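You operate a simulated robot arm through the tools that you are given. There is no shell and no other tool. Be economical: measure what you need, move in short steps, check, and stop when the job is done.

You are at the controls of a simulated two-armed robot. One attempt, no reset.

JOB
Hold the green tray on the top of the grey table steady with one hand, lift the wooden brush out of it with the other and set it down on the top of the grey table.

The check looks at the end state, three seconds after you hand in, the way a careful person would. Anything else that was tipped, shoved, dropped, spilled or broken makes it a failure.

ROBOT AND FRAMES
Two 7-joint arms with two-finger parallel grippers on one trunk, on a base that drives. Base frame: it is fixed to the floor where the robot stands at the start and does not move with it; the origin is under the middle of the robot, x ahead of it, y to its left, z up; the surface under the hand at the start is at about z = 92. Readings come in cm, rad, newtons and seconds.
The left shoulder is at the start at [2, 17, 132.8], the right one opposite. With the tool pointing down near the work surface each hand reaches from about 10 to 66 cm from the robot's upright axis, wherever it stands, measured 20 degrees to its own side. Places, roughly: top of the grey table [60, 30, 90]. Payload 3.8 kg a hand.
The tool frame of a hand sits at the grasp point between the pads (the TCP): z along the fingers, y along the line on which they close. The tips reach 3 cm beyond it. Largest opening 11 cm; finger width 2, thickness 1; the body of the gripper, 4.8 by 11.2 cm, starts 5.5 cm behind the TCP.
Orientation is that of the tool frame in the base frame, as a unit quaternion [w, x, y, z]. With the fingers straight down and closing along the base's y, the tool's x points along the base's -x, its y along +y and its z along -z.

CONTROLS
- The arms move only by the tool move_arm. It takes "left_rows", "right_rows" or both (then of equal length, played together; a hand with none holds still); each is a list that holds one entry, the list of rows, each a list of 7 numbers: the turn, a rotation vector about the tool's x, y, z in degrees, then the shift along the tool's x, y, z in cm, then the closure, from 0 (fully open) to 1 (shut). In form: [[[ax, ay, az, x, y, z, gripper], ...]]. A call has 1 to 8 rows; each row shifts and turns the commanded pose from where the row before left it, along the tool's axes as they then stand. Each row takes 0.2 s and may step no farther than 5 cm and 0.15 rad from the row before; otherwise, or with a gripper value out of range, the whole call is refused. A pose out of reach is approached as far as the arm can. The call stops where the force on the tool passes 40 N (or 10 N more than at its start, if that is more) or the arm is blocked; 0.2 s more then pass. Each finger travels about 7.2 cm/s and halts on what it meets, pressing with about 43 N; the grip force reading is that of the motor and also rises with nothing between the fingers. The clock runs only during rows and for 0.2 s after the last one: add rows that do not move to give the fingers time. The reply holds the time, the measured pose of the TCP, the force on the tool along the base axes, the opening and the grip force, in the units named above and with some noise, with the torque about the TCP (base axes, N m) and any sound that the robot's microphone picked up.
- Cameras (640 x 400 px; columns grow to the right, rows downward): "scene" is now at [10.63, -0.89, 147.41]; the picture's right is [-0.12, -0.99, 0.00], its down [-0.63, 0.07, -0.77] and it looks along [0.77, -0.09, -0.63] (base axes); focal length 257 px, centre (320, 200). "left" rides on the left gripper at [7.2, -1.7, -10.3] in its tool frame; the picture's right is [0.23, 0.97, 0.00], its down [-0.76, 0.18, -0.62] and it looks along [-0.61, 0.14, 0.78] (tool axes); focal length 222 px, centre (320, 200). "right" rides on the right gripper at [7.2, 1.7, -10.3] in its tool frame; the picture's right is [-0.23, 0.97, 0.00], its down [-0.76, -0.18, -0.62] and it looks along [-0.61, -0.14, 0.78] (tool axes); focal length 222 px, centre (320, 200). There is no depth. A picture from a camera that has moved, and an enlarged one, comes with that camera's place and axes in the base frame and with its lens.
- camera(camera): a new picture of that camera. No time passes.
- lift_body(by): slides the trunk up (or, below 0, down) by that many cm; the arms and the scene camera ride with it, the base frame stays. It gives what a move gives, with no picture.
- drive_base(legs): drives the robot by 1 to 6 legs, each [ahead, turn to the left] in cm and rad, along the robot's own axes; the way and the turn of a leg run together, so that a leg with both is an arc; at most 150 cm and 3.142 rad a leg. The arms and the cameras ride along, it lands a little off, and it stops where it bumps. It gives what a move gives.
- turn_head(pan, tilt): turns the head with the scene camera to pan (to the left, within 1.396 rad either way) and tilt (down, from -0.506 to 1.204), counted from straight ahead of the robot. It gives what a move gives.
- close_up(camera, box): a new picture of the part [left, top, right, bottom] of that camera's present view, enlarged. No time passes.
- finish_job(): hands the job in; it is judged then, once.

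Work in short steps. Places have to be worked out from the pictures, the camera data and where the tool is seen: move nearer, look again, correct. Check each grasp and each placing, and mend what went wrong. You have 120 turns and 108 pictures in all, those below and enlarged ones among them. Open the grippers and draw the arms clear of the work before you hand the job in, unless the task says otherwise; then end with one line.

The tools are called after "Request:" by a JSON object that holds its "op" and its "data". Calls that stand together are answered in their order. move_arm: Moves the arms, as the interface text tells. Its arguments: {"type":"object","properties":{"left_rows":{"type":"array"},"right_rows":{"type":"array"}},"required":[]} The other tools are called the same way: lift_body (by) slides the trunk up or down; drive_base (legs) drives the base; turn_head (pan, tilt) turns the head that bears the scene camera; camera (camera) takes a picture; close_up (camera, box) takes an enlarged picture of a part of a camera's view; finish_job () hands the job in.

At the start:

```text
clock: 0.0
left_eef_pos: [41.22, 9.11, 126.47]
left_tool_rot: [-0.001, 0.0, 1.0, 0.0]
left_wrist_force: [-0.5, -0.9, -0.2]
left_ft_torque: [0.02, 0.03, -0.04]
left_width: 10.99
left_gripper_force: 0.0
right_eef_pos: [33.86, -25.05, 126.05]
right_tool_rot: [0.0, -0.001, 1.0, 0.0]
right_wrist_force: [0.2, -0.3, -0.1]
right_ft_torque: [0.02, 0.02, -0.01]
right_width: 10.99
right_gripper_force: 0.1
trunk travel left (down, up): [-42.5, 14.5]
robot x, y, heading: [0.14, 0.17, -0.001]
head pan, tilt: [-0.115, 0.688]
```

scene: 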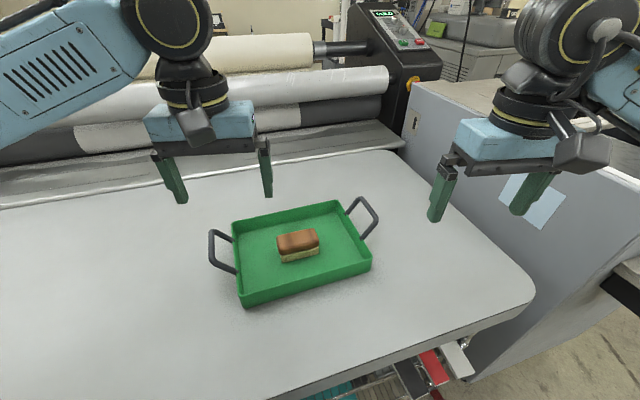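
right: 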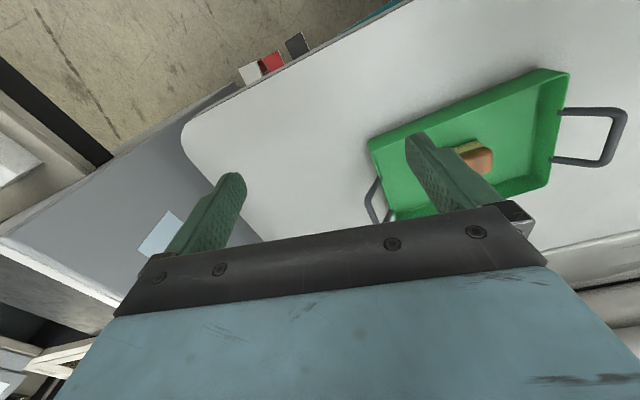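
left: 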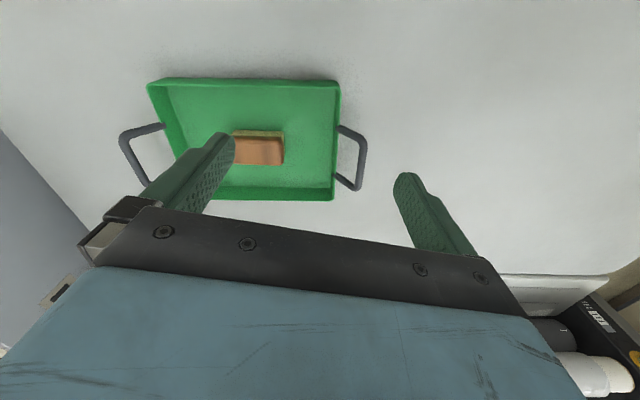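

The tray is centred near [57.5, 0] and turned about 11°, with the brush near [56.5, 0]. I'll look closer at it to measure the handle and brush.

Request:
{"op": "close_up", "data": {"camera": "scene", "box": [190, 180, 400, 311]}}

Request:
{"op": "close_up", "data": {"camera": "left", "box": [100, 60, 400, 247]}}

```text
3.05 times, centred on (295, 246) of scene
camera zoom: at [10.63, -0.89, 147.41], right [-0.12, -0.99, 0.0], down [-0.63, 0.07, -0.77], along [0.77, -0.09, -0.63], focal length 783 px, centre (396, 61)
```

zoom: 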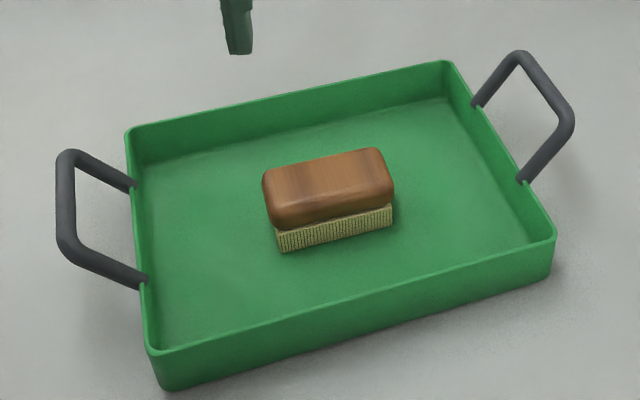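

```text
2.13 times, centred on (250, 154) of left
camera zoom: at [33.94, 7.4, 136.83], right [-0.23, 0.97, 0.0], down [0.76, 0.18, 0.62], along [0.61, 0.14, -0.78], focal length 474 px, centre (469, 299)
```

zoom: 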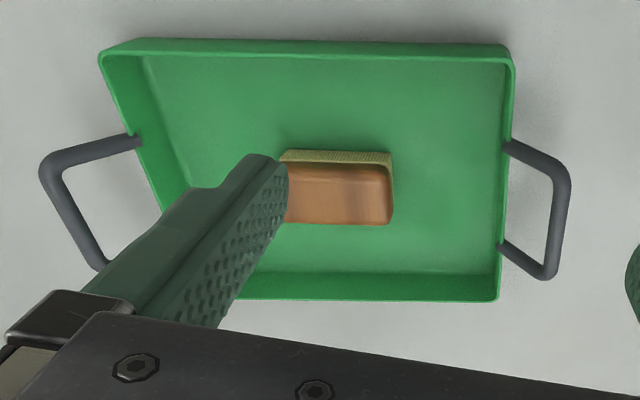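

Triangulating from both views puts the left handle's bar at about [51.2, 18.3, 103.7], running about 12° off x. The brush top is at about [57, -0.4, 96]. I'll bring the left hand over the handle, turned to match the tray.

Request:
{"op": "move_arm", "data": {"left_rows": [[[0, 0, -5.75, 0, 0, 0, 0], [0, 0, -5.75, 0, 0, 0, 0], [0, 0, 0, -2.91, 1.755, 3.6, 0], [0, 0, 0, -2.91, 1.755, 3.6, 0], [0, 0, 0, -2.91, 1.755, 3.6, 0], [0, 0, 0, -2.91, 1.755, 3.6, 0.2], [0, 0, 0, 0, 0, 0, 0.3]]]}}

Request:
{"op": "camera", "data": {"camera": "left"}}

Request:
{"op": "camera", "data": {"camera": "scene"}}

Request:
{"op": "camera", "data": {"camera": "right"}}

```text
clock: 1.6
left_eef_pos: [51.14, 18.16, 111.93]
left_tool_rot: [0.0, -0.1, 0.995, 0.0]
left_wrist_force: [-0.6, -0.7, 0.1]
left_ft_torque: [-0.02, -0.01, 0.03]
left_width: 7.69
left_gripper_force: 0.0
right_eef_pos: [33.73, -25.15, 125.93]
right_tool_rot: [0.0, 0.0, 1.0, 0.0]
right_wrist_force: [-0.7, -1.1, -0.1]
right_ft_torque: [-0.01, -0.05, 0.03]
right_width: 10.99
right_gripper_force: 0.0
trunk travel left (down, up): [-42.5, 14.5]
robot x, y, heading: [-0.11, -0.32, 0.002]
head pan, tilt: [-0.115, 0.688]
```

```text
102 pictures are left
camera left: at [44.31, 14.88, 122.23], right [-0.42, 0.91, 0.0], down [0.71, 0.33, 0.62], along [0.57, 0.26, -0.78], focal length 222 px, centre (320, 200)
```

left: 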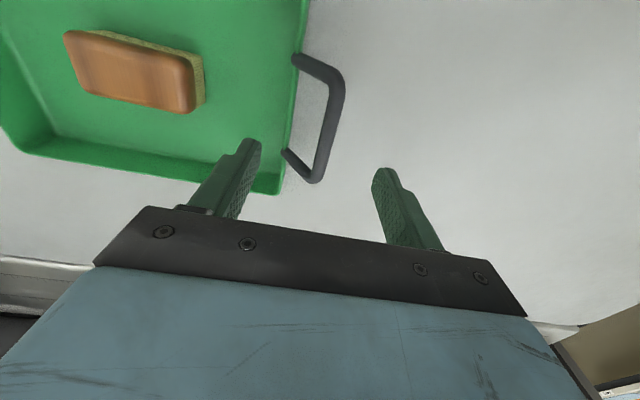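

```text
101 pictures are left
camera scene: at [10.58, -0.94, 147.41], right [-0.12, -0.99, 0.0], down [-0.63, 0.07, -0.77], along [0.77, -0.09, -0.63], focal length 257 px, centre (320, 200)
```

scene: 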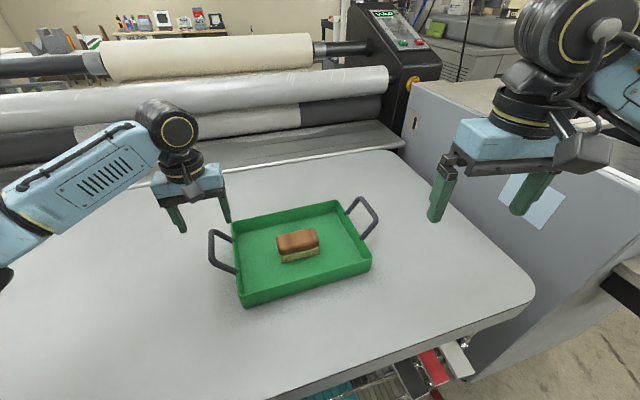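

```text
100 pictures are left
camera right: at [26.51, -23.36, 136.3], right [0.23, 0.97, 0.0], down [0.76, -0.18, 0.62], along [0.61, -0.14, -0.78], focal length 222 px, centre (320, 200)
```

right: 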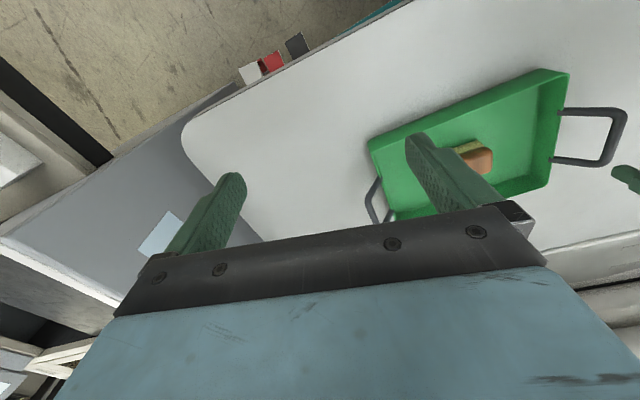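

The bar works out near [50.6, 18.7, 103.5]. I'll go down to just above it and check the centring.

Request:
{"op": "move_arm", "data": {"left_rows": [[[0, 0, 0, 0.3, 0.5, 2.2, 0.3], [0, 0, 0, 0, 0, 2.2, 0.3]]]}}

Request:
{"op": "camera", "data": {"camera": "left"}}

Request:
{"op": "close_up", "data": {"camera": "scene", "box": [130, 150, 290, 250]}}

```text
clock: 2.2
left_eef_pos: [50.59, 18.57, 107.61]
left_tool_rot: [-0.001, -0.1, 0.995, 0.0]
left_wrist_force: [-0.1, 0.6, -0.1]
left_ft_torque: [-0.02, 0.02, -0.01]
left_width: 7.71
left_gripper_force: 0.1
right_eef_pos: [33.96, -25.16, 125.83]
right_tool_rot: [0.0, 0.0, 1.0, 0.0]
right_wrist_force: [0.7, -0.4, -0.8]
right_ft_torque: [0.0, -0.01, 0.0]
right_width: 11.0
right_gripper_force: 0.1
trunk travel left (down, up): [-42.5, 14.5]
robot x, y, heading: [-0.12, 0.19, -0.002]
head pan, tilt: [-0.115, 0.688]
```

```text
99 pictures are left
camera left: at [43.83, 15.37, 117.9], right [-0.42, 0.91, 0.0], down [0.71, 0.33, 0.62], along [0.57, 0.26, -0.78], focal length 222 px, centre (320, 200)
```

left: 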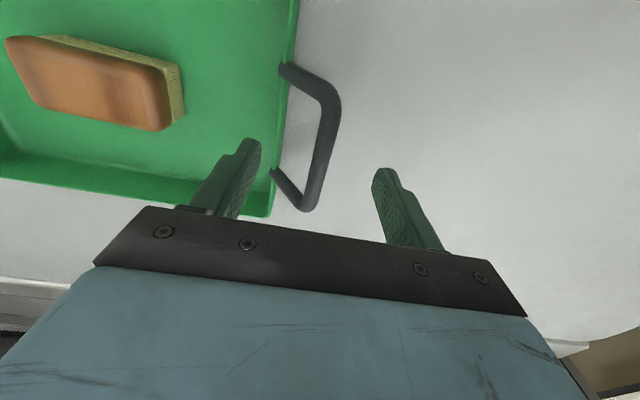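

```text
4.00 times, centred on (210, 200) of scene
camera zoom: at [10.65, -0.91, 147.4], right [-0.12, -0.99, 0.0], down [-0.63, 0.07, -0.77], along [0.77, -0.09, -0.63], focal length 1027 px, centre (760, 200)
```

zoom: 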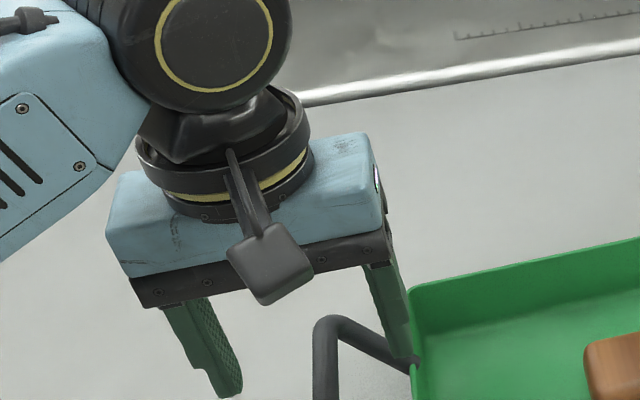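

The bar sits centred between the fingers. I'll lower 4.1 cm to the bar and close gently.

Request:
{"op": "move_arm", "data": {"left_rows": [[[0, 0, 0, 0, 0.1, 2.0, 0.3], [0, 0, 0, 0, 0, 2.1, 0.3], [0, 0, 0, 0, 0, 0, 0.55]]]}}

Request:
{"op": "camera", "data": {"camera": "left"}}

Request:
{"op": "close_up", "data": {"camera": "scene", "box": [130, 180, 290, 280]}}

```text
clock: 3.0
left_eef_pos: [50.7, 18.73, 103.64]
left_tool_rot: [-0.001, -0.101, 0.995, 0.001]
left_wrist_force: [-0.2, 0.1, 0.3]
left_ft_torque: [-0.01, 0.03, -0.01]
left_width: 4.94
left_gripper_force: 0.0
right_eef_pos: [33.99, -25.15, 126.0]
right_tool_rot: [0.0, 0.0, 1.0, 0.0]
right_wrist_force: [-0.6, 0.2, -0.6]
right_ft_torque: [0.01, 0.01, -0.03]
right_width: 11.01
right_gripper_force: 0.1
trunk travel left (down, up): [-42.5, 14.5]
robot x, y, heading: [-0.07, -0.14, -0.003]
head pan, tilt: [-0.115, 0.688]
```

```text
97 pictures are left
camera left: at [44.04, 15.57, 113.85], right [-0.42, 0.91, 0.0], down [0.71, 0.33, 0.62], along [0.57, 0.26, -0.78], focal length 222 px, centre (320, 200)
```

left: 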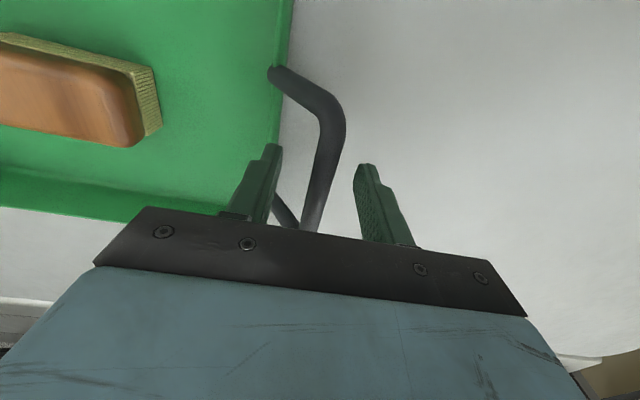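

```text
4.00 times, centred on (210, 230) of scene
camera zoom: at [10.62, -0.89, 147.41], right [-0.12, -0.99, 0.0], down [-0.63, 0.07, -0.77], along [0.77, -0.09, -0.63], focal length 1027 px, centre (760, 80)
```

zoom: 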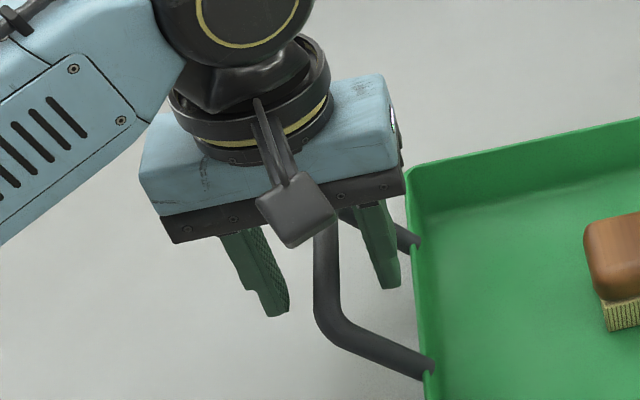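

The bar runs right between the pads, so I'll close in stages.

Request:
{"op": "move_arm", "data": {"left_rows": [[[0, 0, 0, 0, 0, 0, 0.75], [0, 0, 0, 0, 0, 0, 0.85], [0, 0, 0, 0, 0, 0, 0.9], [0, 0, 0, 0, 0, 0, 0.95], [0, 0, 0, 0, 0, 0, 1.0], [0, 0, 0, 0, 0, 0, 1.0]]]}}

Request:
{"op": "camera", "data": {"camera": "scene"}}

Request:
{"op": "camera", "data": {"camera": "left"}}

```text
clock: 4.4
left_eef_pos: [50.7, 18.71, 103.56]
left_tool_rot: [-0.001, -0.101, 0.995, 0.001]
left_wrist_force: [0.5, 1.8, -0.6]
left_ft_torque: [0.01, 0.04, 0.29]
left_width: 1.33
left_gripper_force: 43.0
right_eef_pos: [34.01, -25.2, 125.93]
right_tool_rot: [0.0, 0.001, 1.0, 0.0]
right_wrist_force: [-0.4, 0.5, 0.2]
right_ft_torque: [0.01, 0.01, 0.0]
right_width: 11.0
right_gripper_force: 0.1
trunk travel left (down, up): [-42.5, 14.5]
robot x, y, heading: [-0.14, -0.01, 0.004]
head pan, tilt: [-0.115, 0.688]
```

```text
95 pictures are left
camera scene: at [10.63, -0.88, 147.41], right [-0.11, -0.99, 0.0], down [-0.63, 0.07, -0.77], along [0.77, -0.09, -0.63], focal length 257 px, centre (320, 200)
```

scene: 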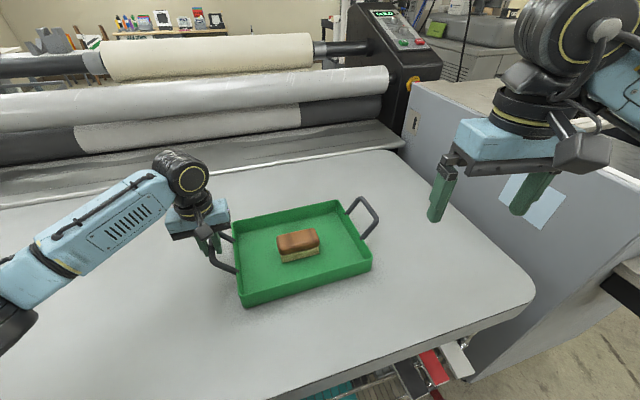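

```text
94 pictures are left
camera left: at [44.05, 15.58, 113.87], right [-0.42, 0.91, 0.0], down [0.71, 0.33, 0.62], along [0.57, 0.26, -0.78], focal length 222 px, centre (320, 200)
```

left: 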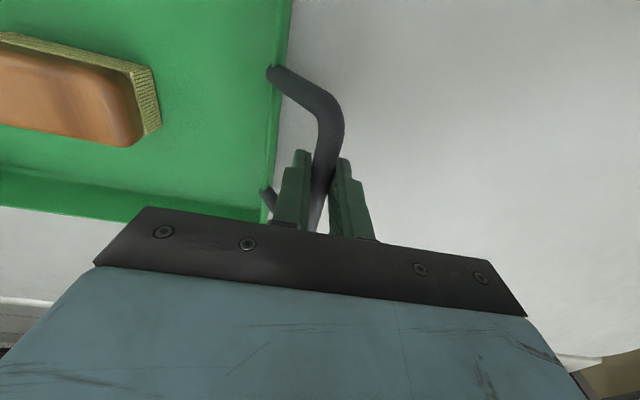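

The left hand holds the handle (1.33 cm opening, 43 N) and the tray has not moved. Next I'll turn the right hand so it closes across the brush's width.

Request:
{"op": "move_arm", "data": {"right_rows": [[[0, 0, 7.85, 0, 0, 0, 0], [0, 0, 7.85, 0, 0, 0, 0], [0, 0, 7.85, 0, 0, 0, 0], [0, 0, 7.85, 0, 0, 0, 0], [0, 0, 7.85, 0, 0, 0, 0], [0, 0, 7.85, 0, 0, 0, 0], [0, 0, 7.85, 0, 0, 0, 0], [0, 0, 7.85, 0, 0, 0, 0]]]}}

Request:
{"op": "move_arm", "data": {"right_rows": [[[0, 0, 7.85, 0, 0, 0, 0], [0, 0, 7.85, 0, 0, 0, 0], [0, 0, 0, 2.4, 3.4, 1.0, 0], [0, 0, 0, 2.4, 3.4, 1.0, 0], [0, 0, 0, 2.4, 3.4, 1.0, 0], [0, 0, 0, 2.4, 3.4, 1.0, 0], [0, 0, 0, 2.4, 3.4, 1.0, 0]]]}}

Request:
{"op": "camera", "data": {"camera": "right"}}

Request:
{"op": "camera", "data": {"camera": "scene"}}

```text
clock: 6.2
left_eef_pos: [50.76, 18.8, 103.52]
left_tool_rot: [-0.001, -0.1, 0.995, 0.0]
left_wrist_force: [-0.5, 0.9, -0.1]
left_ft_torque: [0.02, -0.02, 0.25]
left_width: 1.34
left_gripper_force: 42.9
right_eef_pos: [33.92, -24.96, 125.99]
right_tool_rot: [0.0, 0.523, 0.853, 0.0]
right_wrist_force: [-0.5, 0.0, -0.4]
right_ft_torque: [0.0, -0.02, 0.03]
right_width: 11.0
right_gripper_force: 0.0
trunk travel left (down, up): [-42.5, 14.5]
robot x, y, heading: [0.17, 0.13, 0.003]
head pan, tilt: [-0.115, 0.688]
```

```text
clock: 7.8
left_eef_pos: [50.8, 18.69, 103.59]
left_tool_rot: [-0.002, -0.1, 0.995, -0.001]
left_wrist_force: [0.6, 0.9, 1.0]
left_ft_torque: [-0.36, 0.53, 0.03]
left_width: 1.31
left_gripper_force: 43.1
right_eef_pos: [48.09, -9.97, 120.74]
right_tool_rot: [0.0, 0.632, 0.775, 0.0]
right_wrist_force: [0.2, -0.1, 0.1]
right_ft_torque: [0.0, -0.03, 0.01]
right_width: 11.01
right_gripper_force: 0.1
trunk travel left (down, up): [-42.5, 14.5]
robot x, y, heading: [-0.34, 0.33, -0.001]
head pan, tilt: [-0.115, 0.688]
```

```text
93 pictures are left
camera right: at [48.2, -2.41, 130.94], right [1.0, -0.03, 0.0], down [-0.02, -0.78, 0.62], along [-0.02, -0.62, -0.78], focal length 222 px, centre (320, 200)
```

right: 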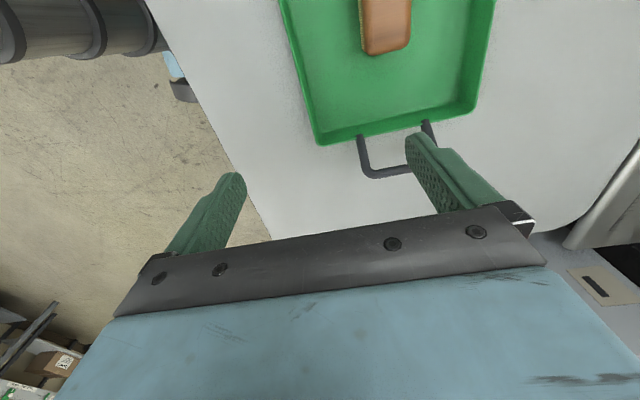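

```text
92 pictures are left
camera scene: at [10.66, -0.8, 147.41], right [-0.12, -0.99, 0.0], down [-0.63, 0.07, -0.77], along [0.77, -0.09, -0.63], focal length 257 px, centre (320, 200)
```

scene: 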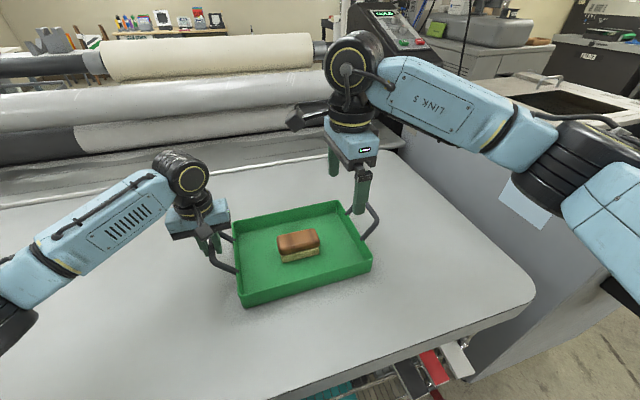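

I'll move on to hover over the brush at [57, -0.4, 112].

Request:
{"op": "move_arm", "data": {"right_rows": [[[0, 0, 0, 1.9, 2.66, 2.2, 0], [0, 0, 0, 1.9, 2.66, 2.2, 0], [0, 0, 0, 1.9, 2.66, 2.2, 0], [0, 0, 0, 1.9, 2.66, 2.2, 0]]]}}

Request:
{"op": "camera", "data": {"camera": "right"}}

Request:
{"op": "camera", "data": {"camera": "scene"}}

Request:
{"op": "camera", "data": {"camera": "left"}}

```text
clock: 8.8
left_eef_pos: [50.81, 18.64, 103.55]
left_tool_rot: [-0.001, -0.1, 0.995, -0.001]
left_wrist_force: [-0.5, 1.3, -0.3]
left_ft_torque: [-0.27, 0.09, -0.14]
left_width: 1.32
left_gripper_force: 43.4
right_eef_pos: [57.1, -0.27, 112.09]
right_tool_rot: [0.001, 0.632, 0.775, 0.0]
right_wrist_force: [-0.4, 0.3, 0.3]
right_ft_torque: [-0.02, -0.01, -0.02]
right_width: 11.0
right_gripper_force: 0.0
trunk travel left (down, up): [-42.5, 14.5]
robot x, y, heading: [-0.01, -0.03, 0.005]
head pan, tilt: [-0.115, 0.688]
```

```text
91 pictures are left
camera right: at [57.21, 7.22, 122.36], right [1.0, -0.03, 0.0], down [-0.02, -0.78, 0.62], along [-0.02, -0.62, -0.78], focal length 222 px, centre (320, 200)
```

right: 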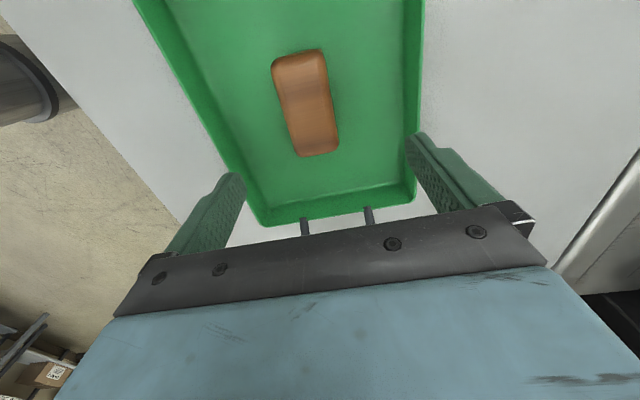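

```text
90 pictures are left
camera scene: at [10.64, -0.79, 147.41], right [-0.12, -0.99, 0.0], down [-0.63, 0.07, -0.77], along [0.77, -0.09, -0.63], focal length 257 px, centre (320, 200)
```

scene: 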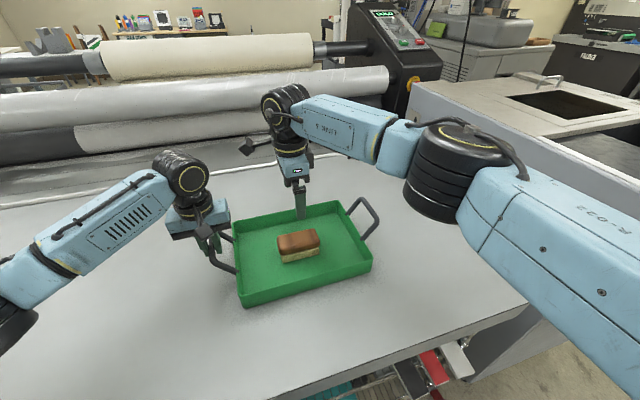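

```text
89 pictures are left
camera left: at [44.06, 15.63, 113.88], right [-0.42, 0.91, 0.0], down [0.71, 0.33, 0.62], along [0.57, 0.26, -0.78], focal length 222 px, centre (320, 200)
```

left: 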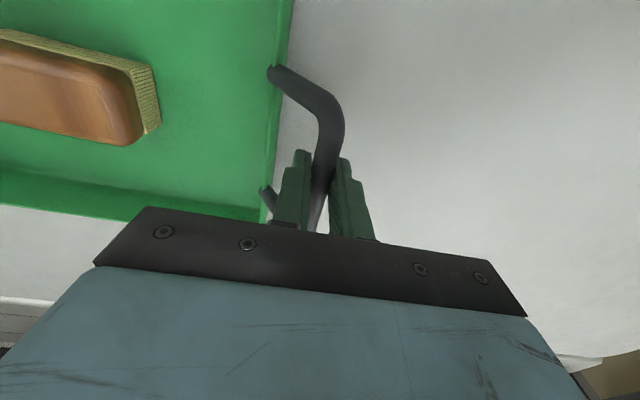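

Three views agree on the brush top at about [55.4, 0.2, 98]. I'll correct towards it and go down part way.

Request:
{"op": "move_arm", "data": {"right_rows": [[[0, 0, 0, 0.4, -0.8, 2.5, 0], [0, 0, 0, 0.4, -0.8, 2.5, 0]]]}}

Request:
{"op": "camera", "data": {"camera": "right"}}

Request:
{"op": "close_up", "data": {"camera": "scene", "box": [220, 150, 380, 250]}}

```text
clock: 9.4
left_eef_pos: [50.74, 18.75, 103.6]
left_tool_rot: [0.0, -0.101, 0.995, 0.0]
left_wrist_force: [0.8, 1.1, -0.2]
left_ft_torque: [0.02, 0.02, 0.06]
left_width: 1.35
left_gripper_force: 43.1
right_eef_pos: [55.33, 0.22, 107.21]
right_tool_rot: [0.001, 0.633, 0.774, 0.001]
right_wrist_force: [-0.2, 0.7, -0.3]
right_ft_torque: [0.02, 0.0, 0.01]
right_width: 11.0
right_gripper_force: 0.1
trunk travel left (down, up): [-42.5, 14.5]
robot x, y, heading: [0.03, 0.06, -0.003]
head pan, tilt: [-0.115, 0.688]
```

```text
88 pictures are left
camera right: at [55.44, 7.7, 117.47], right [1.0, -0.03, 0.0], down [-0.02, -0.78, 0.62], along [-0.02, -0.62, -0.78], focal length 222 px, centre (320, 200)
```

right: 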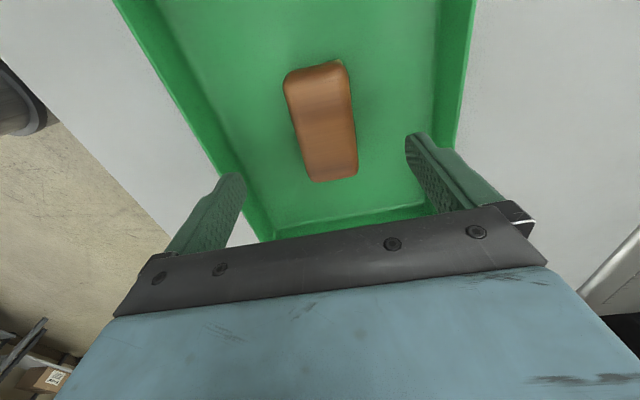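

```text
4.00 times, centred on (300, 200) of scene
camera zoom: at [10.62, -0.88, 147.41], right [-0.11, -0.99, 0.0], down [-0.63, 0.07, -0.77], along [0.77, -0.09, -0.63], focal length 1027 px, centre (400, 200)
```

zoom: 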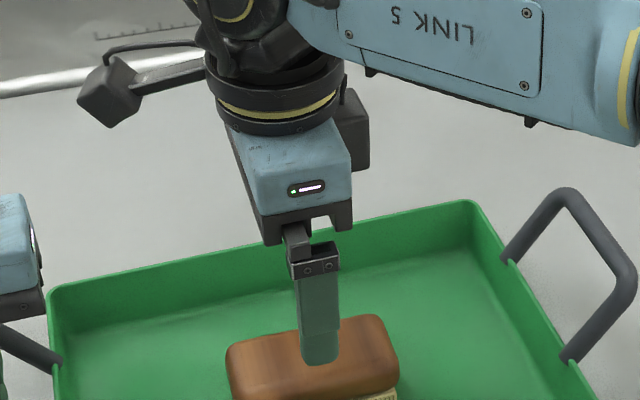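

The hand is centred across the brush. I'll add about 2.5° of yaw and lower until the tips straddle the wood, with the TCP near z = 97.

Request:
{"op": "move_arm", "data": {"right_rows": [[[0, 0, 2.5, 0.3, 0, 3, 0], [0, 0, 0, 0, 0, 3, 0.1], [0, 0, 0, 0, 0, 2, 0.2], [0, 0, 0, 0, 0, 1.2, 0.2], [0, 0, 0, 0, 0, 0.8, 0.2]]]}}

Request:
{"op": "camera", "data": {"camera": "right"}}

Request:
{"op": "close_up", "data": {"camera": "scene", "box": [220, 180, 380, 280]}}

Request:
{"op": "camera", "data": {"camera": "left"}}

```text
clock: 10.6
left_eef_pos: [50.8, 18.64, 103.56]
left_tool_rot: [0.0, -0.101, 0.995, 0.0]
left_wrist_force: [-0.7, 1.4, -0.6]
left_ft_torque: [0.0, 0.01, 0.03]
left_width: 1.32
left_gripper_force: 42.9
right_eef_pos: [55.27, 0.43, 97.19]
right_tool_rot: [0.0, 0.649, 0.76, 0.0]
right_wrist_force: [0.4, 0.5, 0.1]
right_ft_torque: [0.02, 0.0, -0.01]
right_width: 8.81
right_gripper_force: 0.0
trunk travel left (down, up): [-42.5, 14.5]
robot x, y, heading: [0.0, -0.15, 0.002]
head pan, tilt: [-0.115, 0.688]
```

```text
86 pictures are left
camera right: at [55.67, 7.9, 107.49], right [1.0, -0.07, 0.0], down [-0.06, -0.78, 0.62], along [-0.04, -0.62, -0.78], focal length 222 px, centre (320, 200)
```

right: 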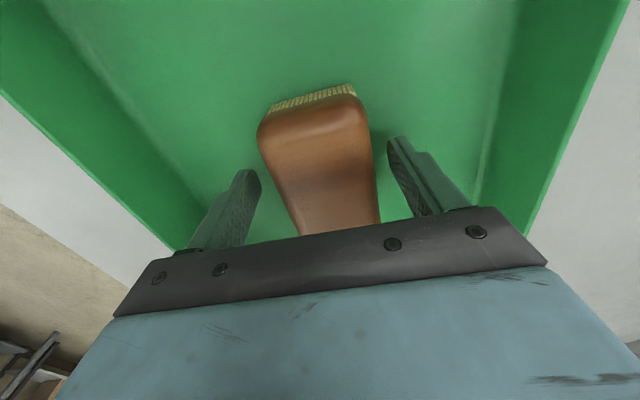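

```text
4.00 times, centred on (300, 230) of scene
camera zoom: at [10.62, -0.87, 147.41], right [-0.12, -0.99, 0.0], down [-0.63, 0.07, -0.77], along [0.77, -0.09, -0.63], focal length 1027 px, centre (400, 80)
```

zoom: 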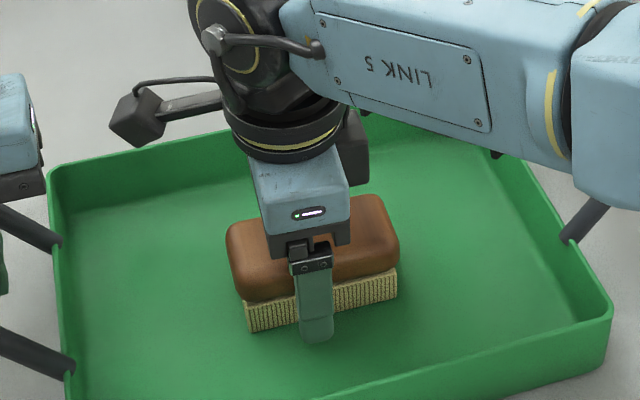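

```text
84 pictures are left
camera left: at [44.04, 15.57, 113.87], right [-0.42, 0.91, 0.0], down [0.71, 0.33, 0.62], along [0.57, 0.26, -0.78], focal length 222 px, centre (320, 200)
```

left: 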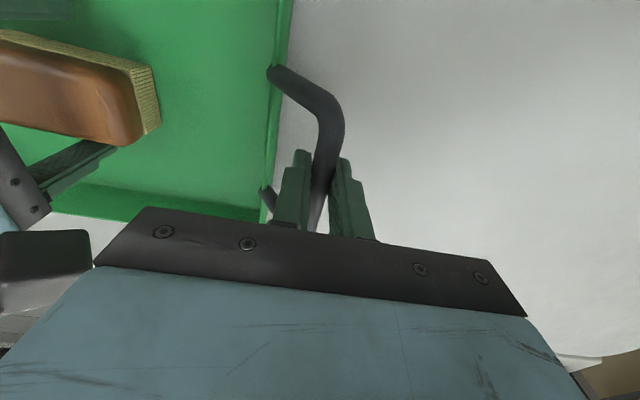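

The fingers straddle the brush near its middle. I'll shift 0.3 cm to centre and close gradually.

Request:
{"op": "move_arm", "data": {"right_rows": [[[0, 0, 0, 0, 0.3, 0, 0.3], [0, 0, 0, 0, 0, 0, 0.4], [0, 0, 0, 0, 0, 0, 0.5], [0, 0, 0, 0, 0, 0, 0.6], [0, 0, 0, 0, 0, 0, 0.8], [0, 0, 0, 0, 0, 0, 1.0], [0, 0, 0, 0, 0, 0, 1.0]]]}}

Request:
{"op": "camera", "data": {"camera": "right"}}

Request:
{"op": "close_up", "data": {"camera": "scene", "box": [220, 180, 380, 280]}}

```text
clock: 12.2
left_eef_pos: [50.89, 18.66, 103.66]
left_tool_rot: [-0.001, -0.1, 0.995, 0.0]
left_wrist_force: [-1.1, 0.7, 0.6]
left_ft_torque: [0.01, 0.04, 0.0]
left_width: 1.33
left_gripper_force: 43.3
right_eef_pos: [55.67, 0.44, 97.15]
right_tool_rot: [-0.001, 0.65, 0.76, 0.0]
right_wrist_force: [-0.7, 0.6, -0.2]
right_ft_torque: [0.0, 0.02, 0.01]
right_width: 5.55
right_gripper_force: 42.8
trunk travel left (down, up): [-42.5, 14.5]
robot x, y, heading: [0.13, -0.24, 0.002]
head pan, tilt: [-0.115, 0.688]
```

```text
83 pictures are left
camera right: at [56.08, 7.96, 107.51], right [1.0, -0.07, 0.0], down [-0.06, -0.78, 0.62], along [-0.04, -0.62, -0.78], focal length 222 px, centre (320, 200)
```

right: 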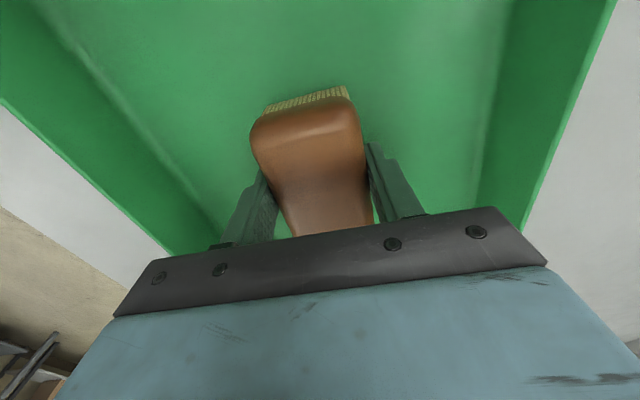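

```text
4.00 times, centred on (300, 230) of scene
camera zoom: at [10.63, -0.88, 147.41], right [-0.12, -0.99, 0.0], down [-0.63, 0.07, -0.77], along [0.77, -0.09, -0.63], focal length 1027 px, centre (400, 80)
```

zoom: 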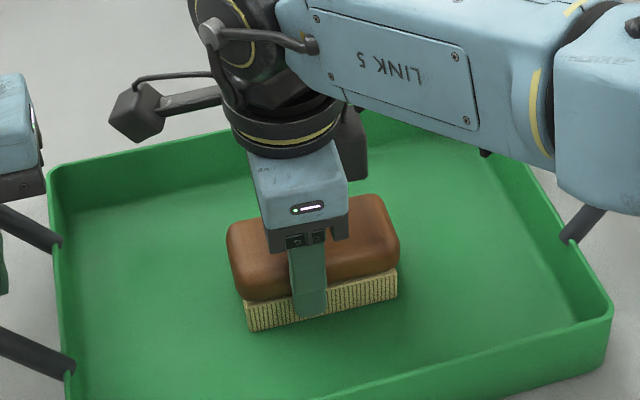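

The brush is gripped at 5.55 cm and 43 N. I'll lift it straight up.

Request:
{"op": "move_arm", "data": {"right_rows": [[[0, 0, 0, 0, 0, -1, 1], [0, 0, 0, 0, 0, -2, 1], [0, 0, 0, 0, 0, -3, 1], [0, 0, 0, 0, 0, -3, 1], [0, 0, 0, 0, 0, -3, 1], [0, 0, 0, 0, 0, -3, 1], [0, 0, 0, 0, 0, -3, 1]]]}}

Request:
{"op": "camera", "data": {"camera": "scene"}}

Request:
{"op": "camera", "data": {"camera": "right"}}

```text
clock: 13.8
left_eef_pos: [50.78, 18.68, 103.53]
left_tool_rot: [-0.001, -0.1, 0.995, 0.001]
left_wrist_force: [-0.1, 0.7, -0.3]
left_ft_torque: [0.02, -0.1, 0.05]
left_width: 1.32
left_gripper_force: 43.1
right_eef_pos: [55.37, 0.4, 115.41]
right_tool_rot: [0.0, 0.649, 0.761, 0.001]
right_wrist_force: [-0.2, -0.2, -1.1]
right_ft_torque: [-0.01, -0.02, -0.02]
right_width: 5.53
right_gripper_force: 42.3
trunk travel left (down, up): [-42.5, 14.5]
robot x, y, heading: [-0.2, 0.02, -0.003]
head pan, tilt: [-0.115, 0.688]
```

```text
81 pictures are left
camera scene: at [10.62, -0.88, 147.41], right [-0.12, -0.99, 0.0], down [-0.63, 0.07, -0.77], along [0.77, -0.09, -0.63], focal length 257 px, centre (320, 200)
```

scene: 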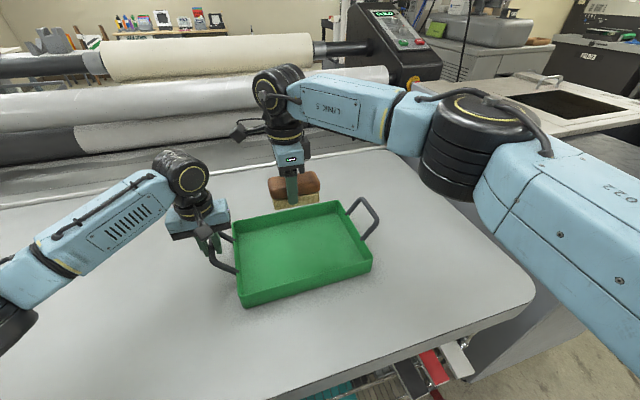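

```text
80 pictures are left
camera right: at [55.99, 7.88, 125.78], right [1.0, -0.07, 0.0], down [-0.06, -0.78, 0.62], along [-0.05, -0.62, -0.78], focal length 222 px, centre (320, 200)
```

right: 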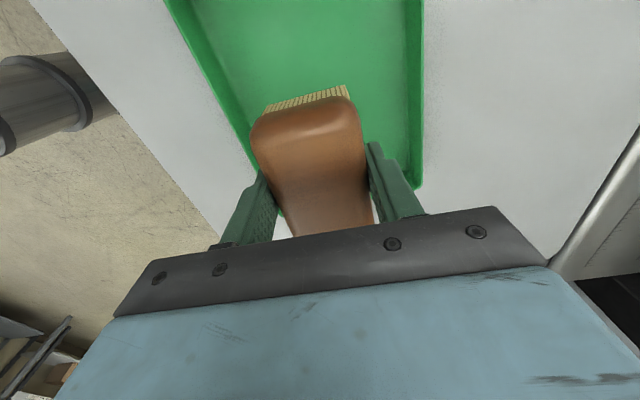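

The brush is out and the tray is steady. I'll carry it high, past the right handle, to a free spot near [46, -34].

Request:
{"op": "move_arm", "data": {"right_rows": [[[0, 0, 0, -4.06, -1.83, 0, 1], [0, 0, 0, -4.06, -1.83, 0, 1], [0, 0, 0, -4.06, -1.83, 0, 1], [0, 0, 0, -4.06, -1.83, 0, 1], [0, 0, 0, -4.06, -1.83, 0, 1], [0, 0, 0, -4.06, -1.83, 0, 1], [0, 0, 0, -4.06, -1.83, 0, 1], [0, 0, 0, -4.06, -1.83, 0, 1]]]}}

Request:
{"op": "camera", "data": {"camera": "scene"}}

Request:
{"op": "camera", "data": {"camera": "right"}}

```text
clock: 15.6
left_eef_pos: [50.69, 18.68, 103.44]
left_tool_rot: [0.0, -0.1, 0.995, 0.0]
left_wrist_force: [-1.3, -1.2, 1.6]
left_ft_torque: [0.18, 0.06, 0.03]
left_width: 1.33
left_gripper_force: 42.4
right_eef_pos: [46.3, -34.33, 115.04]
right_tool_rot: [0.0, 0.649, 0.761, 0.0]
right_wrist_force: [-0.2, -0.7, -1.3]
right_ft_torque: [0.02, 0.0, 0.01]
right_width: 5.54
right_gripper_force: 43.0
trunk travel left (down, up): [-42.5, 14.5]
robot x, y, heading: [-0.26, 0.28, -0.002]
head pan, tilt: [-0.115, 0.688]
```

```text
79 pictures are left
camera scene: at [10.6, -0.98, 147.41], right [-0.11, -0.99, 0.0], down [-0.63, 0.07, -0.77], along [0.77, -0.09, -0.63], focal length 257 px, centre (320, 200)
```

scene: 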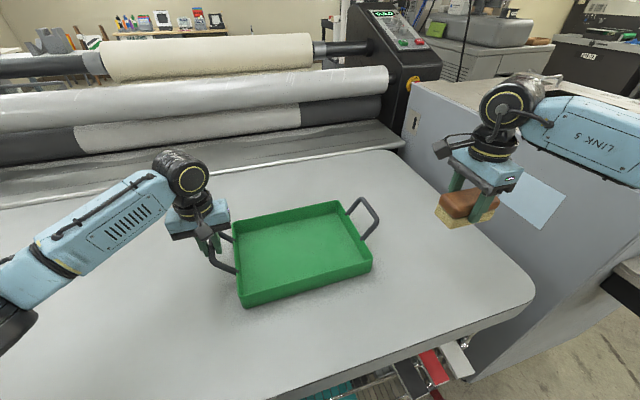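

```text
78 pictures are left
camera right: at [46.73, -26.77, 125.33], right [1.0, -0.07, 0.0], down [-0.06, -0.78, 0.62], along [-0.04, -0.62, -0.78], focal length 222 px, centre (320, 200)
```

right: 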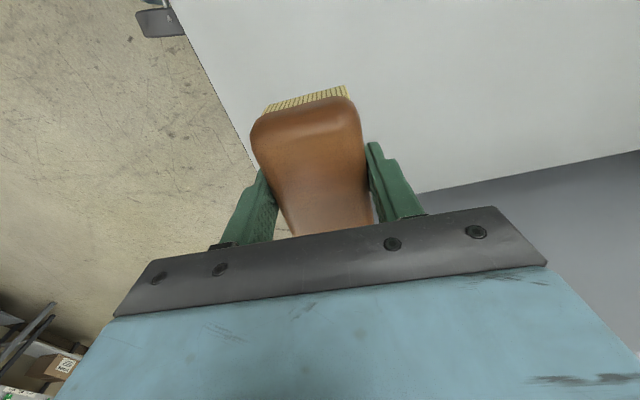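

The spot is clear table, well inside the edges (front near x = 34, side near y = -53). I'll lower it towards the surface.

Request:
{"op": "move_arm", "data": {"right_rows": [[[0, 0, 0, 0, 0, 4, 1], [0, 0, 0, 0, 0, 4, 1], [0, 0, 0, 0, 0, 4, 1], [0, 0, 0, 0, 0, 3, 1], [0, 0, 0, 0, 0, 1.5, 1], [0, 0, 0, 0, 0, 0.6, 1], [0, 0, 0, 0, 0, 0, 1]]]}}

Request:
{"op": "close_up", "data": {"camera": "scene", "box": [400, 170, 560, 270]}}

```text
clock: 17.2
left_eef_pos: [50.73, 18.65, 103.45]
left_tool_rot: [-0.001, -0.1, 0.995, 0.0]
left_wrist_force: [-0.2, 1.7, 0.1]
left_ft_torque: [0.0, 0.04, -0.05]
left_width: 1.33
left_gripper_force: 43.5
right_eef_pos: [46.32, -33.91, 98.24]
right_tool_rot: [-0.001, 0.649, 0.761, 0.0]
right_wrist_force: [0.4, 0.5, -1.2]
right_ft_torque: [0.01, -0.01, 0.0]
right_width: 5.54
right_gripper_force: 42.9
trunk travel left (down, up): [-42.5, 14.5]
robot x, y, heading: [0.1, -0.33, 0.002]
head pan, tilt: [-0.115, 0.688]
```

```text
4.00 times, centred on (480, 220) of scene
camera zoom: at [10.63, -0.87, 147.41], right [-0.11, -0.99, 0.0], down [-0.63, 0.07, -0.77], along [0.77, -0.09, -0.63], focal length 1027 px, centre (-320, 120)
```

zoom: 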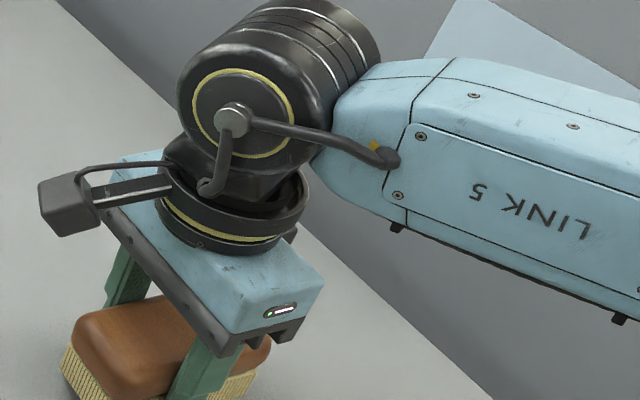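

There's no contact yet at TCP z = 98.2. I'll step down gently while watching the force.

Request:
{"op": "move_arm", "data": {"right_rows": [[[0, 0, 0, 0, 0, 0.4, 1], [0, 0, 0, 0, 0, 0.4, 1], [0, 0, 0, 0, 0, 0.3, 1], [0, 0, 0, 0, 0, 0, 1]]]}}

Request:
{"op": "move_arm", "data": {"right_rows": [[[0, 0, 0, 0, 0, 0.2, 1], [0, 0, 0, 0, 0, 0, 1]]]}}

Request:
{"op": "move_arm", "data": {"right_rows": [[[0, 0, 0, 0, 0, 0.2, 1], [0, 0, 0, 0, 0, 0, 1]]]}}

Request:
{"op": "close_up", "data": {"camera": "scene", "box": [380, 200, 540, 300]}}

```text
clock: 18.2
left_eef_pos: [50.77, 18.78, 103.66]
left_tool_rot: [-0.001, -0.1, 0.995, 0.0]
left_wrist_force: [-0.3, 1.5, -0.4]
left_ft_torque: [0.01, 0.0, -0.04]
left_width: 1.33
left_gripper_force: 42.9
right_eef_pos: [46.19, -33.96, 96.95]
right_tool_rot: [0.0, 0.65, 0.76, 0.0]
right_wrist_force: [-0.2, 0.3, -1.9]
right_ft_torque: [0.02, -0.01, -0.03]
right_width: 5.55
right_gripper_force: 43.0
trunk travel left (down, up): [-42.5, 14.5]
robot x, y, heading: [-0.05, -0.06, -0.002]
head pan, tilt: [-0.115, 0.688]
```

```text
clock: 18.8
left_eef_pos: [50.74, 18.68, 103.69]
left_tool_rot: [-0.001, -0.1, 0.995, 0.0]
left_wrist_force: [0.1, 1.2, 0.1]
left_ft_torque: [0.03, -0.05, -0.01]
left_width: 1.34
left_gripper_force: 43.0
right_eef_pos: [46.19, -33.94, 96.95]
right_tool_rot: [0.001, 0.65, 0.76, 0.0]
right_wrist_force: [0.1, -0.3, -1.8]
right_ft_torque: [0.0, -0.01, -0.01]
right_width: 5.53
right_gripper_force: 43.2
trunk travel left (down, up): [-42.5, 14.5]
robot x, y, heading: [-0.01, 0.27, 0.001]
head pan, tilt: [-0.115, 0.688]
```

```text
clock: 19.4
left_eef_pos: [50.65, 18.72, 103.5]
left_tool_rot: [-0.001, -0.1, 0.995, 0.0]
left_wrist_force: [0.8, -0.1, 0.5]
left_ft_torque: [-0.03, 0.14, 0.12]
left_width: 1.33
left_gripper_force: 42.7
right_eef_pos: [46.21, -33.94, 96.84]
right_tool_rot: [0.002, 0.65, 0.76, 0.001]
right_wrist_force: [-2.1, -3.2, 17.4]
right_ft_torque: [-0.25, 0.54, 0.1]
right_width: 5.51
right_gripper_force: 44.0
trunk travel left (down, up): [-42.5, 14.5]
robot x, y, heading: [-0.16, -0.52, 0.001]
head pan, tilt: [-0.115, 0.688]
```

```text
4.00 times, centred on (460, 250) of scene
camera zoom: at [10.51, -0.83, 147.43], right [-0.12, -0.99, 0.0], down [-0.63, 0.07, -0.77], along [0.77, -0.09, -0.63], focal length 1027 px, centre (-240, 0)
```

zoom: 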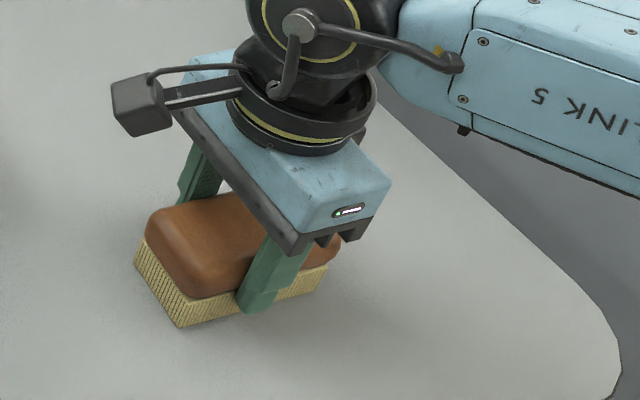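

The brush has touched down (17 N upward). I'll ease off slightly and open the right hand.

Request:
{"op": "move_arm", "data": {"right_rows": [[[0, 0, 0, 0, 0, -0.15, 1], [0, 0, 0, 0, 0, 0, 0.45], [0, 0, 0, 0, 0, 0, 0.35], [0, 0, 0, 0, 0, 0, 0.2], [0, 0, 0, 0, 0, 0, 0.2]]]}}

Request:
{"op": "close_up", "data": {"camera": "scene", "box": [380, 200, 540, 300]}}

Request:
{"op": "camera", "data": {"camera": "right"}}

```text
clock: 20.6
left_eef_pos: [50.74, 18.61, 103.61]
left_tool_rot: [-0.001, -0.1, 0.995, 0.0]
left_wrist_force: [0.5, -0.2, -0.9]
left_ft_torque: [0.0, -0.06, 0.0]
left_width: 1.36
left_gripper_force: 43.0
right_eef_pos: [46.16, -33.93, 96.78]
right_tool_rot: [0.0, 0.65, 0.76, 0.0]
right_wrist_force: [-0.3, 0.2, 0.6]
right_ft_torque: [-0.01, 0.03, -0.02]
right_width: 8.79
right_gripper_force: 0.0
trunk travel left (down, up): [-42.5, 14.5]
robot x, y, heading: [-0.12, -0.12, -0.002]
head pan, tilt: [-0.115, 0.688]
```

```text
4.00 times, centred on (460, 250) of scene
camera zoom: at [10.64, -0.89, 147.41], right [-0.12, -0.99, 0.0], down [-0.63, 0.07, -0.77], along [0.77, -0.09, -0.63], focal length 1027 px, centre (-240, 0)
```

zoom: 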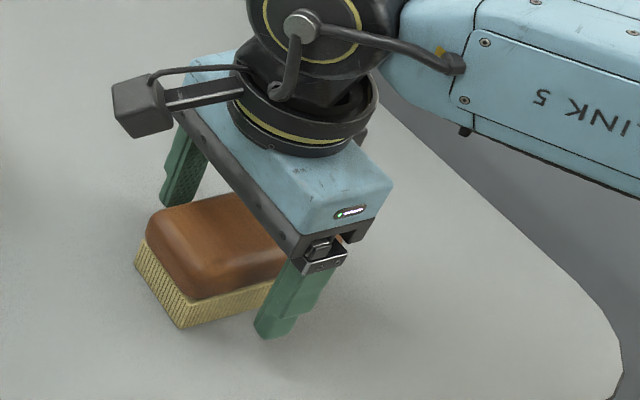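

```text
74 pictures are left
camera right: at [46.64, -26.44, 107.04], right [1.0, -0.07, 0.0], down [-0.06, -0.78, 0.62], along [-0.05, -0.62, -0.78], focal length 222 px, centre (320, 200)
```

right: 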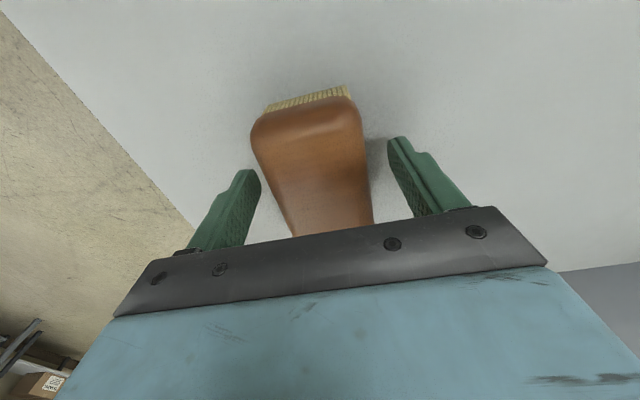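

The brush stands flat and free on the table. I'll raise the right hand straight up, and open the left hand gently at the same time.

Request:
{"op": "move_arm", "data": {"right_rows": [[[0, 0, 0, 0, 0, -2, 0.1], [0, 0, 0, 0, 0, -4, 0], [0, 0, 0, 0, 0, -4, 0], [0, 0, 0, 0, 0, -4, 0], [0, 0, 0, 0, 0, -4, 0], [0, 0, 0, 0, 0, -4, 0]]], "left_rows": [[[0, 0, 0, 0, 0, 0, 1], [0, 0, 0, 0, 0, 0, 0.85], [0, 0, 0, 0, 0, 0, 0.7], [0, 0, 0, 0, 0, 0, 0.55], [0, 0, 0, 0, 0, 0, 0.55], [0, 0, 0, 0, 0, 0, 0.55]]]}}

Request:
{"op": "camera", "data": {"camera": "left"}}

Request:
{"op": "camera", "data": {"camera": "scene"}}

```text
clock: 22.0
left_eef_pos: [50.77, 18.73, 103.56]
left_tool_rot: [0.0, -0.101, 0.995, 0.0]
left_wrist_force: [0.7, -0.1, -0.5]
left_ft_torque: [-0.01, -0.02, 0.0]
left_width: 4.94
left_gripper_force: 0.1
right_eef_pos: [46.0, -33.73, 118.88]
right_tool_rot: [0.0, 0.649, 0.761, 0.001]
right_wrist_force: [0.9, -0.8, -0.8]
right_ft_torque: [-0.04, 0.0, -0.01]
right_width: 10.98
right_gripper_force: 0.1
trunk travel left (down, up): [-42.5, 14.5]
robot x, y, heading: [-0.02, -0.33, -0.004]
head pan, tilt: [-0.115, 0.688]
```

```text
73 pictures are left
camera left: at [44.03, 15.59, 113.88], right [-0.42, 0.91, 0.0], down [0.71, 0.33, 0.62], along [0.57, 0.26, -0.78], focal length 222 px, centre (320, 200)
```

left: 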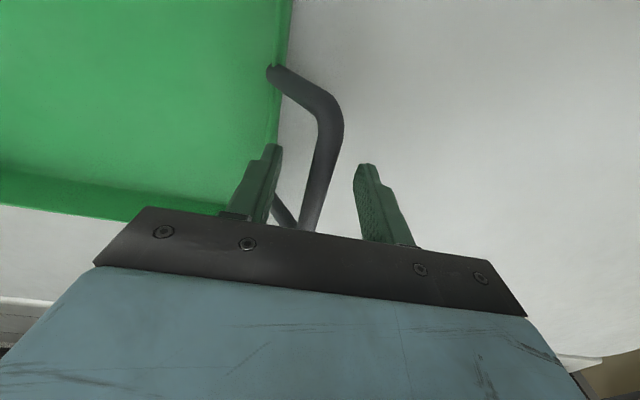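

```text
72 pictures are left
camera scene: at [10.61, -0.85, 147.41], right [-0.11, -0.99, 0.0], down [-0.63, 0.07, -0.77], along [0.77, -0.09, -0.63], focal length 257 px, centre (320, 200)
```

scene: 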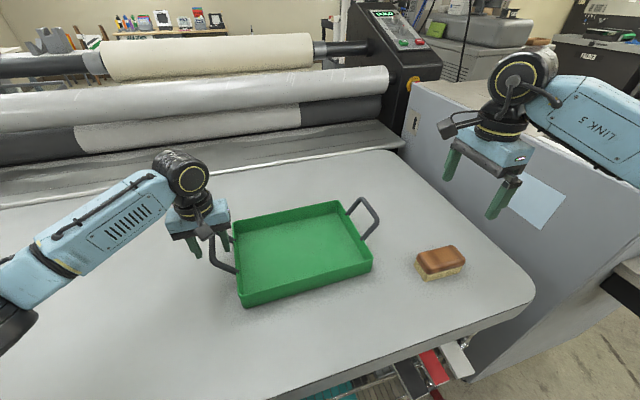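

The brush and tray both sit well. I'll raise the left hand straight up off the handle, then draw it clear.

Request:
{"op": "move_arm", "data": {"left_rows": [[[0, 0, 0, 0, 0, -2, 0.5], [0, 0, 0, 0, 0, -3, 0.5], [0, 0, 0, 0, 0, -4, 0.3], [0, 0, 0, 0, 0, -4, 0], [0, 0, 0, 0, 0, -4, 0], [0, 0, 0, 0, 0, -4, 0], [0, 0, 0, 3, 3, 0, 0], [0, 0, 0, 3, 3, 0, 0]]]}}

Request:
{"op": "camera", "data": {"camera": "scene"}}

```text
clock: 23.8
left_eef_pos: [43.34, 23.55, 124.63]
left_tool_rot: [-0.001, -0.099, 0.995, 0.0]
left_wrist_force: [0.1, -0.4, -0.5]
left_ft_torque: [0.03, -0.01, -0.01]
left_width: 11.01
left_gripper_force: 0.1
right_eef_pos: [46.07, -33.76, 118.95]
right_tool_rot: [0.0, 0.649, 0.76, 0.0]
right_wrist_force: [-0.6, 0.8, 0.8]
right_ft_torque: [0.04, 0.01, -0.01]
right_width: 10.99
right_gripper_force: 0.1
trunk travel left (down, up): [-42.5, 14.5]
robot x, y, heading: [-0.04, 0.18, 0.002]
head pan, tilt: [-0.115, 0.688]
```

```text
71 pictures are left
camera scene: at [10.53, -0.85, 147.42], right [-0.12, -0.99, 0.0], down [-0.63, 0.07, -0.77], along [0.77, -0.09, -0.63], focal length 257 px, centre (320, 200)
```

scene: 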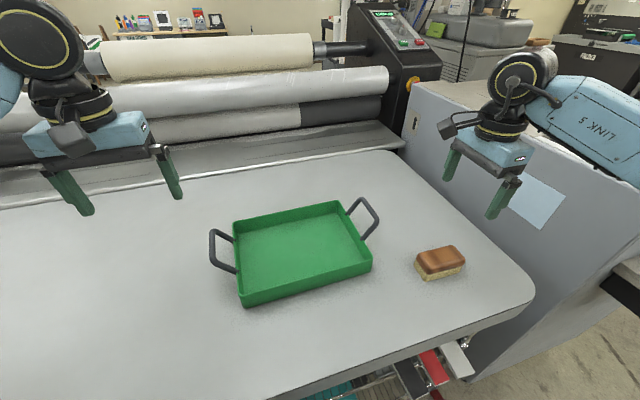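

The tray has not moved, the brush rests on the table, and both hands are open and clear. I'll hand in the job.

Request:
{"op": "finish_job", "data": {}}

```text
The job is handed in.
```

The brush was lifted out and set down on the grey table while the left hand held the tray by its handle. The tray stayed where it was, and both hands are open and clear.
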